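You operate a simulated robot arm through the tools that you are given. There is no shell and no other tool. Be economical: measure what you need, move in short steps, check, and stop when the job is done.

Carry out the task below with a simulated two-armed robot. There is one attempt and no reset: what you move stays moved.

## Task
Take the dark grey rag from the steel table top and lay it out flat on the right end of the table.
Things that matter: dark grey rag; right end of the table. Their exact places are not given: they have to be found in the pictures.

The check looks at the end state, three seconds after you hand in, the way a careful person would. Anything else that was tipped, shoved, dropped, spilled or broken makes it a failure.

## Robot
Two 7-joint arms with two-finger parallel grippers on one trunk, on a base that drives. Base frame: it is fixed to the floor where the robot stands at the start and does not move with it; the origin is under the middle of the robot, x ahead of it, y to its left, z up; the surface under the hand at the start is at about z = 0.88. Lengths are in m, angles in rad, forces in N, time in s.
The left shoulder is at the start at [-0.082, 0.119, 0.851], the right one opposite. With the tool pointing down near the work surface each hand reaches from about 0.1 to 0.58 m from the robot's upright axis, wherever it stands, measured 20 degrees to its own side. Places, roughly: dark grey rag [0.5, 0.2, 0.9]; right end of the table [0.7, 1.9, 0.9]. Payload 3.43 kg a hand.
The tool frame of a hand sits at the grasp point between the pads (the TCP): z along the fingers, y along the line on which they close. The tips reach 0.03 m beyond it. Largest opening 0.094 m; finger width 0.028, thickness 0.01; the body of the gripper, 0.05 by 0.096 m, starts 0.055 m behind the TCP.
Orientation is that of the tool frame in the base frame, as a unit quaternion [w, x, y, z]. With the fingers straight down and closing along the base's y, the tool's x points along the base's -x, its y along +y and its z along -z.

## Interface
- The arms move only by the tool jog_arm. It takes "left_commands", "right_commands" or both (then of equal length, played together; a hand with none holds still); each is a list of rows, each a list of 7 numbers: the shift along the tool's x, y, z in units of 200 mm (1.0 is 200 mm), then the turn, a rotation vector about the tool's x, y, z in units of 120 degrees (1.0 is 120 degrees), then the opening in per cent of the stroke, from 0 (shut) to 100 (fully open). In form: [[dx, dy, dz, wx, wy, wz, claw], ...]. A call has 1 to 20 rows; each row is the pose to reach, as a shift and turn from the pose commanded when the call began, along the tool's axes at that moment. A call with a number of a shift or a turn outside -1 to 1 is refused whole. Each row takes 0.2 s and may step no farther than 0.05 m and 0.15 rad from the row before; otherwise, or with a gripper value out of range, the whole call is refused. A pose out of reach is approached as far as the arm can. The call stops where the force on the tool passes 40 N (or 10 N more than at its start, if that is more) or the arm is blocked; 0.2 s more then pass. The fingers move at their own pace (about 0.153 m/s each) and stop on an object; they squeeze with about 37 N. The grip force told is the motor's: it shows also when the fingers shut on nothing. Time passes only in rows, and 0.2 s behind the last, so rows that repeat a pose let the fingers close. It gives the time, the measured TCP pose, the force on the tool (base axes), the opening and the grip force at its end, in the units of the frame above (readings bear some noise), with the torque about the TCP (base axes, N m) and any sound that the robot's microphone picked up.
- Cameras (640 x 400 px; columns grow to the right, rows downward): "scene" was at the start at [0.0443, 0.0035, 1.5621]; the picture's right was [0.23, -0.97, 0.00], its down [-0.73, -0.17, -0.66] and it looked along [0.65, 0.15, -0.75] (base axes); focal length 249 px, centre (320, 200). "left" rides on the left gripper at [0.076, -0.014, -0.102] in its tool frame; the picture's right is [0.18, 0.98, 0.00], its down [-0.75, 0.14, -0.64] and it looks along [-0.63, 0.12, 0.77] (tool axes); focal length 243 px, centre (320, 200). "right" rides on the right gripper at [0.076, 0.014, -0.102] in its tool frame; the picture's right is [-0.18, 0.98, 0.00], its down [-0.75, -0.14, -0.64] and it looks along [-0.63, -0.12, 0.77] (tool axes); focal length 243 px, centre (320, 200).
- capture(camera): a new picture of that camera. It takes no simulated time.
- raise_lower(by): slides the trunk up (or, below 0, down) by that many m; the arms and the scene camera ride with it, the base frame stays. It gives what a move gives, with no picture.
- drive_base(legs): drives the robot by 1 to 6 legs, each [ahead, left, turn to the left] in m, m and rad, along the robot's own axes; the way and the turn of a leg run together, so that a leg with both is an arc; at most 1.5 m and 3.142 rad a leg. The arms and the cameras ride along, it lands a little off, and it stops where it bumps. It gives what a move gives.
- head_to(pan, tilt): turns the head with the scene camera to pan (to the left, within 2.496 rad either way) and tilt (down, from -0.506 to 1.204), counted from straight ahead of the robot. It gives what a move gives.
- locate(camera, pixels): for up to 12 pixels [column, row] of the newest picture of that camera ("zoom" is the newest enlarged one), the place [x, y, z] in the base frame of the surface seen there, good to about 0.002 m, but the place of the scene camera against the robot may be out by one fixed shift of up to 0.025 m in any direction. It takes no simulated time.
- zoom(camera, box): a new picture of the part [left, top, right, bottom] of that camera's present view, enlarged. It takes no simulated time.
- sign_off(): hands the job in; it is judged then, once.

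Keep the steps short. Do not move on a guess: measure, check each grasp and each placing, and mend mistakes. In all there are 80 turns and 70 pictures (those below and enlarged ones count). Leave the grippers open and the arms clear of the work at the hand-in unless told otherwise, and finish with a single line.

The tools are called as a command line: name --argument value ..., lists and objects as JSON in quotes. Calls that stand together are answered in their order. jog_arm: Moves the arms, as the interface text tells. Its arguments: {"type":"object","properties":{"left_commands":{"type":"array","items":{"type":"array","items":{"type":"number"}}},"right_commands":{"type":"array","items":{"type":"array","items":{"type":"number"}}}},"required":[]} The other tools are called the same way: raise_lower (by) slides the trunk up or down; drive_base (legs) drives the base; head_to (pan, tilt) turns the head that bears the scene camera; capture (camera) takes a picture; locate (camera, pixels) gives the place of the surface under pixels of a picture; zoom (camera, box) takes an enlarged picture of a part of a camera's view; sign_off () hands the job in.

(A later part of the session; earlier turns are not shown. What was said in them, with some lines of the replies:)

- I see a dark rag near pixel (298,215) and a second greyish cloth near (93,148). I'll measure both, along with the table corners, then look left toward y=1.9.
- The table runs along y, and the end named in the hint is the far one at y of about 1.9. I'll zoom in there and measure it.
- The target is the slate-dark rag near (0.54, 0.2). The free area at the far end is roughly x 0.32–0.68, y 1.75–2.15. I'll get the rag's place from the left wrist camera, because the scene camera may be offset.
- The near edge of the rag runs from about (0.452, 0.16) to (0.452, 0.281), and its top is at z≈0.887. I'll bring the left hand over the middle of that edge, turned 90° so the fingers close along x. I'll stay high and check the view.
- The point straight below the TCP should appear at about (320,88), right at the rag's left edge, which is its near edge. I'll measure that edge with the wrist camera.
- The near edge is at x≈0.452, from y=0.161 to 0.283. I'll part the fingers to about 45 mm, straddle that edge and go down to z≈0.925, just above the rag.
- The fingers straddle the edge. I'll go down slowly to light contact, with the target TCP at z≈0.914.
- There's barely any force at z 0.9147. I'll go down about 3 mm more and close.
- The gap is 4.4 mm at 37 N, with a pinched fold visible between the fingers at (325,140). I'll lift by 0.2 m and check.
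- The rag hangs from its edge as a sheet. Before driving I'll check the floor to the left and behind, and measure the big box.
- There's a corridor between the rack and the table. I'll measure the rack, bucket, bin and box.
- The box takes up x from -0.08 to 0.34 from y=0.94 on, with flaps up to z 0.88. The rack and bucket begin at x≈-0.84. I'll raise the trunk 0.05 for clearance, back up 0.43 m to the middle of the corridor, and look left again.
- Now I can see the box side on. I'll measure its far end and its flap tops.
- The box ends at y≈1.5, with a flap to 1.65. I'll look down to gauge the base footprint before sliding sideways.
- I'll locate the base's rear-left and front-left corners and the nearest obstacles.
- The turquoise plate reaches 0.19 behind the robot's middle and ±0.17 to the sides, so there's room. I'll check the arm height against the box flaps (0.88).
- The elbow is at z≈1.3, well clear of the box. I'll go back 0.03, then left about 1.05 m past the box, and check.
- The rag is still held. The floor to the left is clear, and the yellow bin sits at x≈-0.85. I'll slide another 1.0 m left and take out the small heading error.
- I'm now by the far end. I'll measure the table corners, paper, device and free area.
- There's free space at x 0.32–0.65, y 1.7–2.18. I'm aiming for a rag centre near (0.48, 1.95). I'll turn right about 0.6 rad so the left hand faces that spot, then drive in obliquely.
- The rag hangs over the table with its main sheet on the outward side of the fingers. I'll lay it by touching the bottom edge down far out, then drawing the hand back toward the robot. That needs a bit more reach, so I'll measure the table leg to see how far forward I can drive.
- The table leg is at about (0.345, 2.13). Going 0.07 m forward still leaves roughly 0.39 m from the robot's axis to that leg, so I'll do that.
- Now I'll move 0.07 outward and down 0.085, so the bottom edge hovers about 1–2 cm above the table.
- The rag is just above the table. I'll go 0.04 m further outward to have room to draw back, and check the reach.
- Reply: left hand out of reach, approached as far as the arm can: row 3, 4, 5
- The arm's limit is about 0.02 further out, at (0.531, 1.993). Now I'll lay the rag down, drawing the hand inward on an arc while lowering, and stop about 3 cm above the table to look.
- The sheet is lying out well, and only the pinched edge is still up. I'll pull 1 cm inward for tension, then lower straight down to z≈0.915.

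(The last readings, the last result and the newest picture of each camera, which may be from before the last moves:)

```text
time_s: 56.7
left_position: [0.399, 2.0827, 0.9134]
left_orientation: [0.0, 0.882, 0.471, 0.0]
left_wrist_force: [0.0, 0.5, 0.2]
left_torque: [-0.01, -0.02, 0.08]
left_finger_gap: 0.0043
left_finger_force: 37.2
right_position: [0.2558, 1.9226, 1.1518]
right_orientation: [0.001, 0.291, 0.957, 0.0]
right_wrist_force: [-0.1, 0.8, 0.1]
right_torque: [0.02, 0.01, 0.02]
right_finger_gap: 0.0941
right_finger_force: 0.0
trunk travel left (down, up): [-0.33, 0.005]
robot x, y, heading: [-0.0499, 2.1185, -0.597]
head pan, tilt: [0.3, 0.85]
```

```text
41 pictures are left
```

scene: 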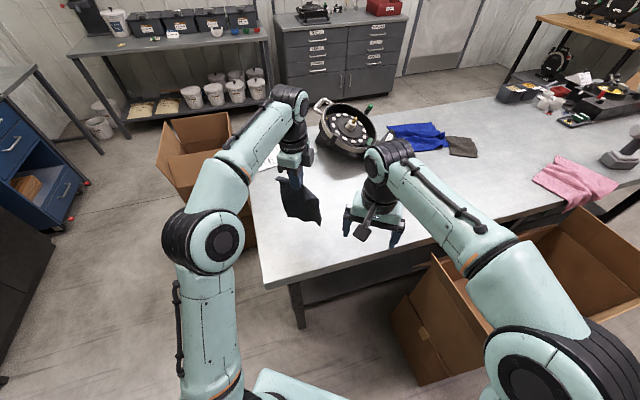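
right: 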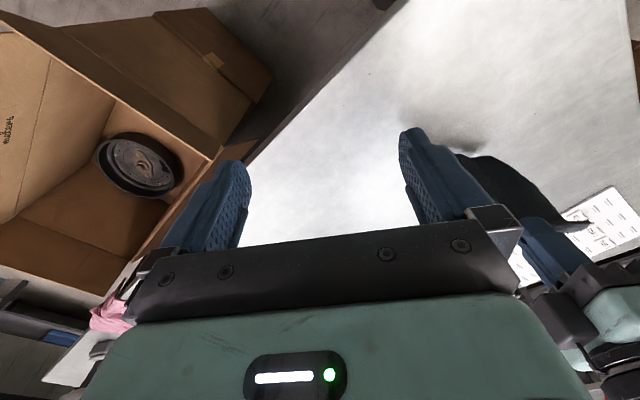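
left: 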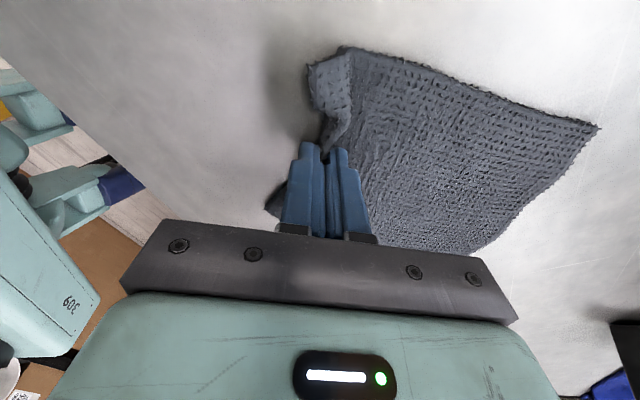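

It looks just as it did right after the pinch, and flat elsewhere. I'll open to about 45 mm, which also spreads the ridge, and then lift slowly.

jog_arm --left_commands '[[0, 0, 0, 0, 0, 0, 15], [0, 0, 0, 0, 0, 0, 30], [0, 0, 0, 0, 0, 0, 48], [0, 0, 0, 0, 0, 0, 48], [0, 0, -0.05, 0, 0, 0, 48], [0, 0, -0.15, 0, 0, 0, 48], [0, 0, -0.35, 0, 0, 0, 48], [0, 0, -0.55, 0, 0, 0, 60], [0, 0, -0.75, 0, 0, 0, 100], [0, 0, -0.75, 0, 0, 0, 100]]'

capture --camera "left"

```text
time_s: 58.9
left_position: [0.3991, 2.0813, 1.0636]
left_orientation: [0.001, 0.883, 0.47, 0.0]
left_wrist_force: [-0.5, -0.9, 0.8]
left_torque: [-0.04, 0.02, -0.03]
left_finger_gap: 0.094
left_finger_force: 0.0
right_position: [0.2544, 1.9227, 1.1504]
right_orientation: [0.0, 0.292, 0.956, 0.0]
right_wrist_force: [0.1, 1.3, 0.3]
right_torque: [0.03, -0.02, 0.02]
right_finger_gap: 0.094
right_finger_force: 0.0
trunk travel left (down, up): [-0.33, 0.005]
robot x, y, heading: [-0.0541, 2.1177, -0.591]
head pan, tilt: [0.3, 0.85]
```

```text
40 pictures are left
```

left: 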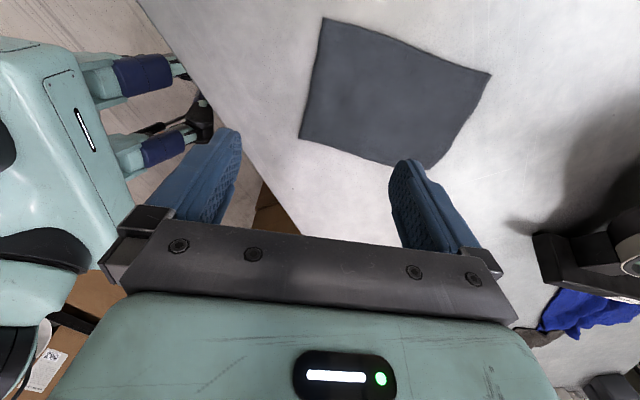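

The rag lies flat. I'll check its corners, then raise the arm further and back the robot off so the work is clear.

locate --camera "left" --pixels '[[323, 20], [301, 137], [430, 167], [488, 73], [318, 80], [335, 85], [390, 95], [360, 60]]'

jog_arm --left_commands '[[0, 0, -0.15, 0, 0, 0, 100], [0, 0, -0.3, 0, 0, 0, 100], [0, 0, -0.45, 0, 0, 0, 100]]'

drive_base --legs '[[-0.3, -0.05, 0]]'

capture --camera "scene"

```text
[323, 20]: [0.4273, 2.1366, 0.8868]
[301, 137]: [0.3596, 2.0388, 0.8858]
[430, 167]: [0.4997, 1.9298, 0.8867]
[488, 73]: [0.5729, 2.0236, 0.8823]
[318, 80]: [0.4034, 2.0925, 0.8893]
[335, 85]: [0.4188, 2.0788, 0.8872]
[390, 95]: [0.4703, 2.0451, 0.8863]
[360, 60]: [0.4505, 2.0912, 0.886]
```

```text
time_s: 59.7
left_position: [0.4008, 2.0817, 1.1539]
left_orientation: [0.0, 0.883, 0.469, 0.0]
left_wrist_force: [-0.1, -0.9, 1.0]
left_torque: [0.0, -0.03, 0.0]
left_finger_gap: 0.0941
left_finger_force: 0.0
right_position: [0.2554, 1.9242, 1.1503]
right_orientation: [0.0, 0.292, 0.956, 0.0]
right_wrist_force: [0.6, 0.3, 0.7]
right_torque: [0.01, -0.01, 0.02]
right_finger_gap: 0.0941
right_finger_force: 0.0
trunk travel left (down, up): [-0.33, 0.005]
robot x, y, heading: [-0.0517, 2.1198, -0.591]
head pan, tilt: [0.3, 0.85]
```

```text
time_s: 61.8
left_position: [0.128, 2.2078, 1.1543]
left_orientation: [0.0, 0.882, 0.47, 0.001]
left_wrist_force: [0.8, 0.7, 0.3]
left_torque: [-0.03, -0.02, 0.02]
left_finger_gap: 0.0942
left_finger_force: 0.0
right_position: [-0.0194, 2.048, 1.1507]
right_orientation: [0.0, 0.292, 0.956, 0.0]
right_wrist_force: [0.2, -0.6, 0.2]
right_torque: [-0.01, 0.01, 0.04]
right_finger_gap: 0.0939
right_finger_force: 0.0
trunk travel left (down, up): [-0.33, 0.005]
robot x, y, heading: [-0.3262, 2.2438, -0.594]
head pan, tilt: [0.3, 0.85]
```

```text
39 pictures are left
```

scene: 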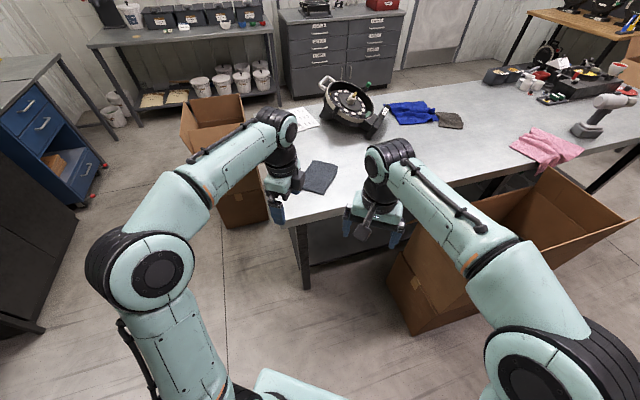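

The rag is flat and fully on the table, with corners at x 0.36–0.57 and y 1.93–2.14. The table ends at y≈2.21. Nothing else has moved, the grippers are open and the arms are clear, so I'm handing in.

sign_off

```text
The job is handed in.
```

The dark grey rag is lying flat on the far end of the table (centre about x 0.47, y 2.03), the end your rough position gave as the right end, and nothing else was disturbed.
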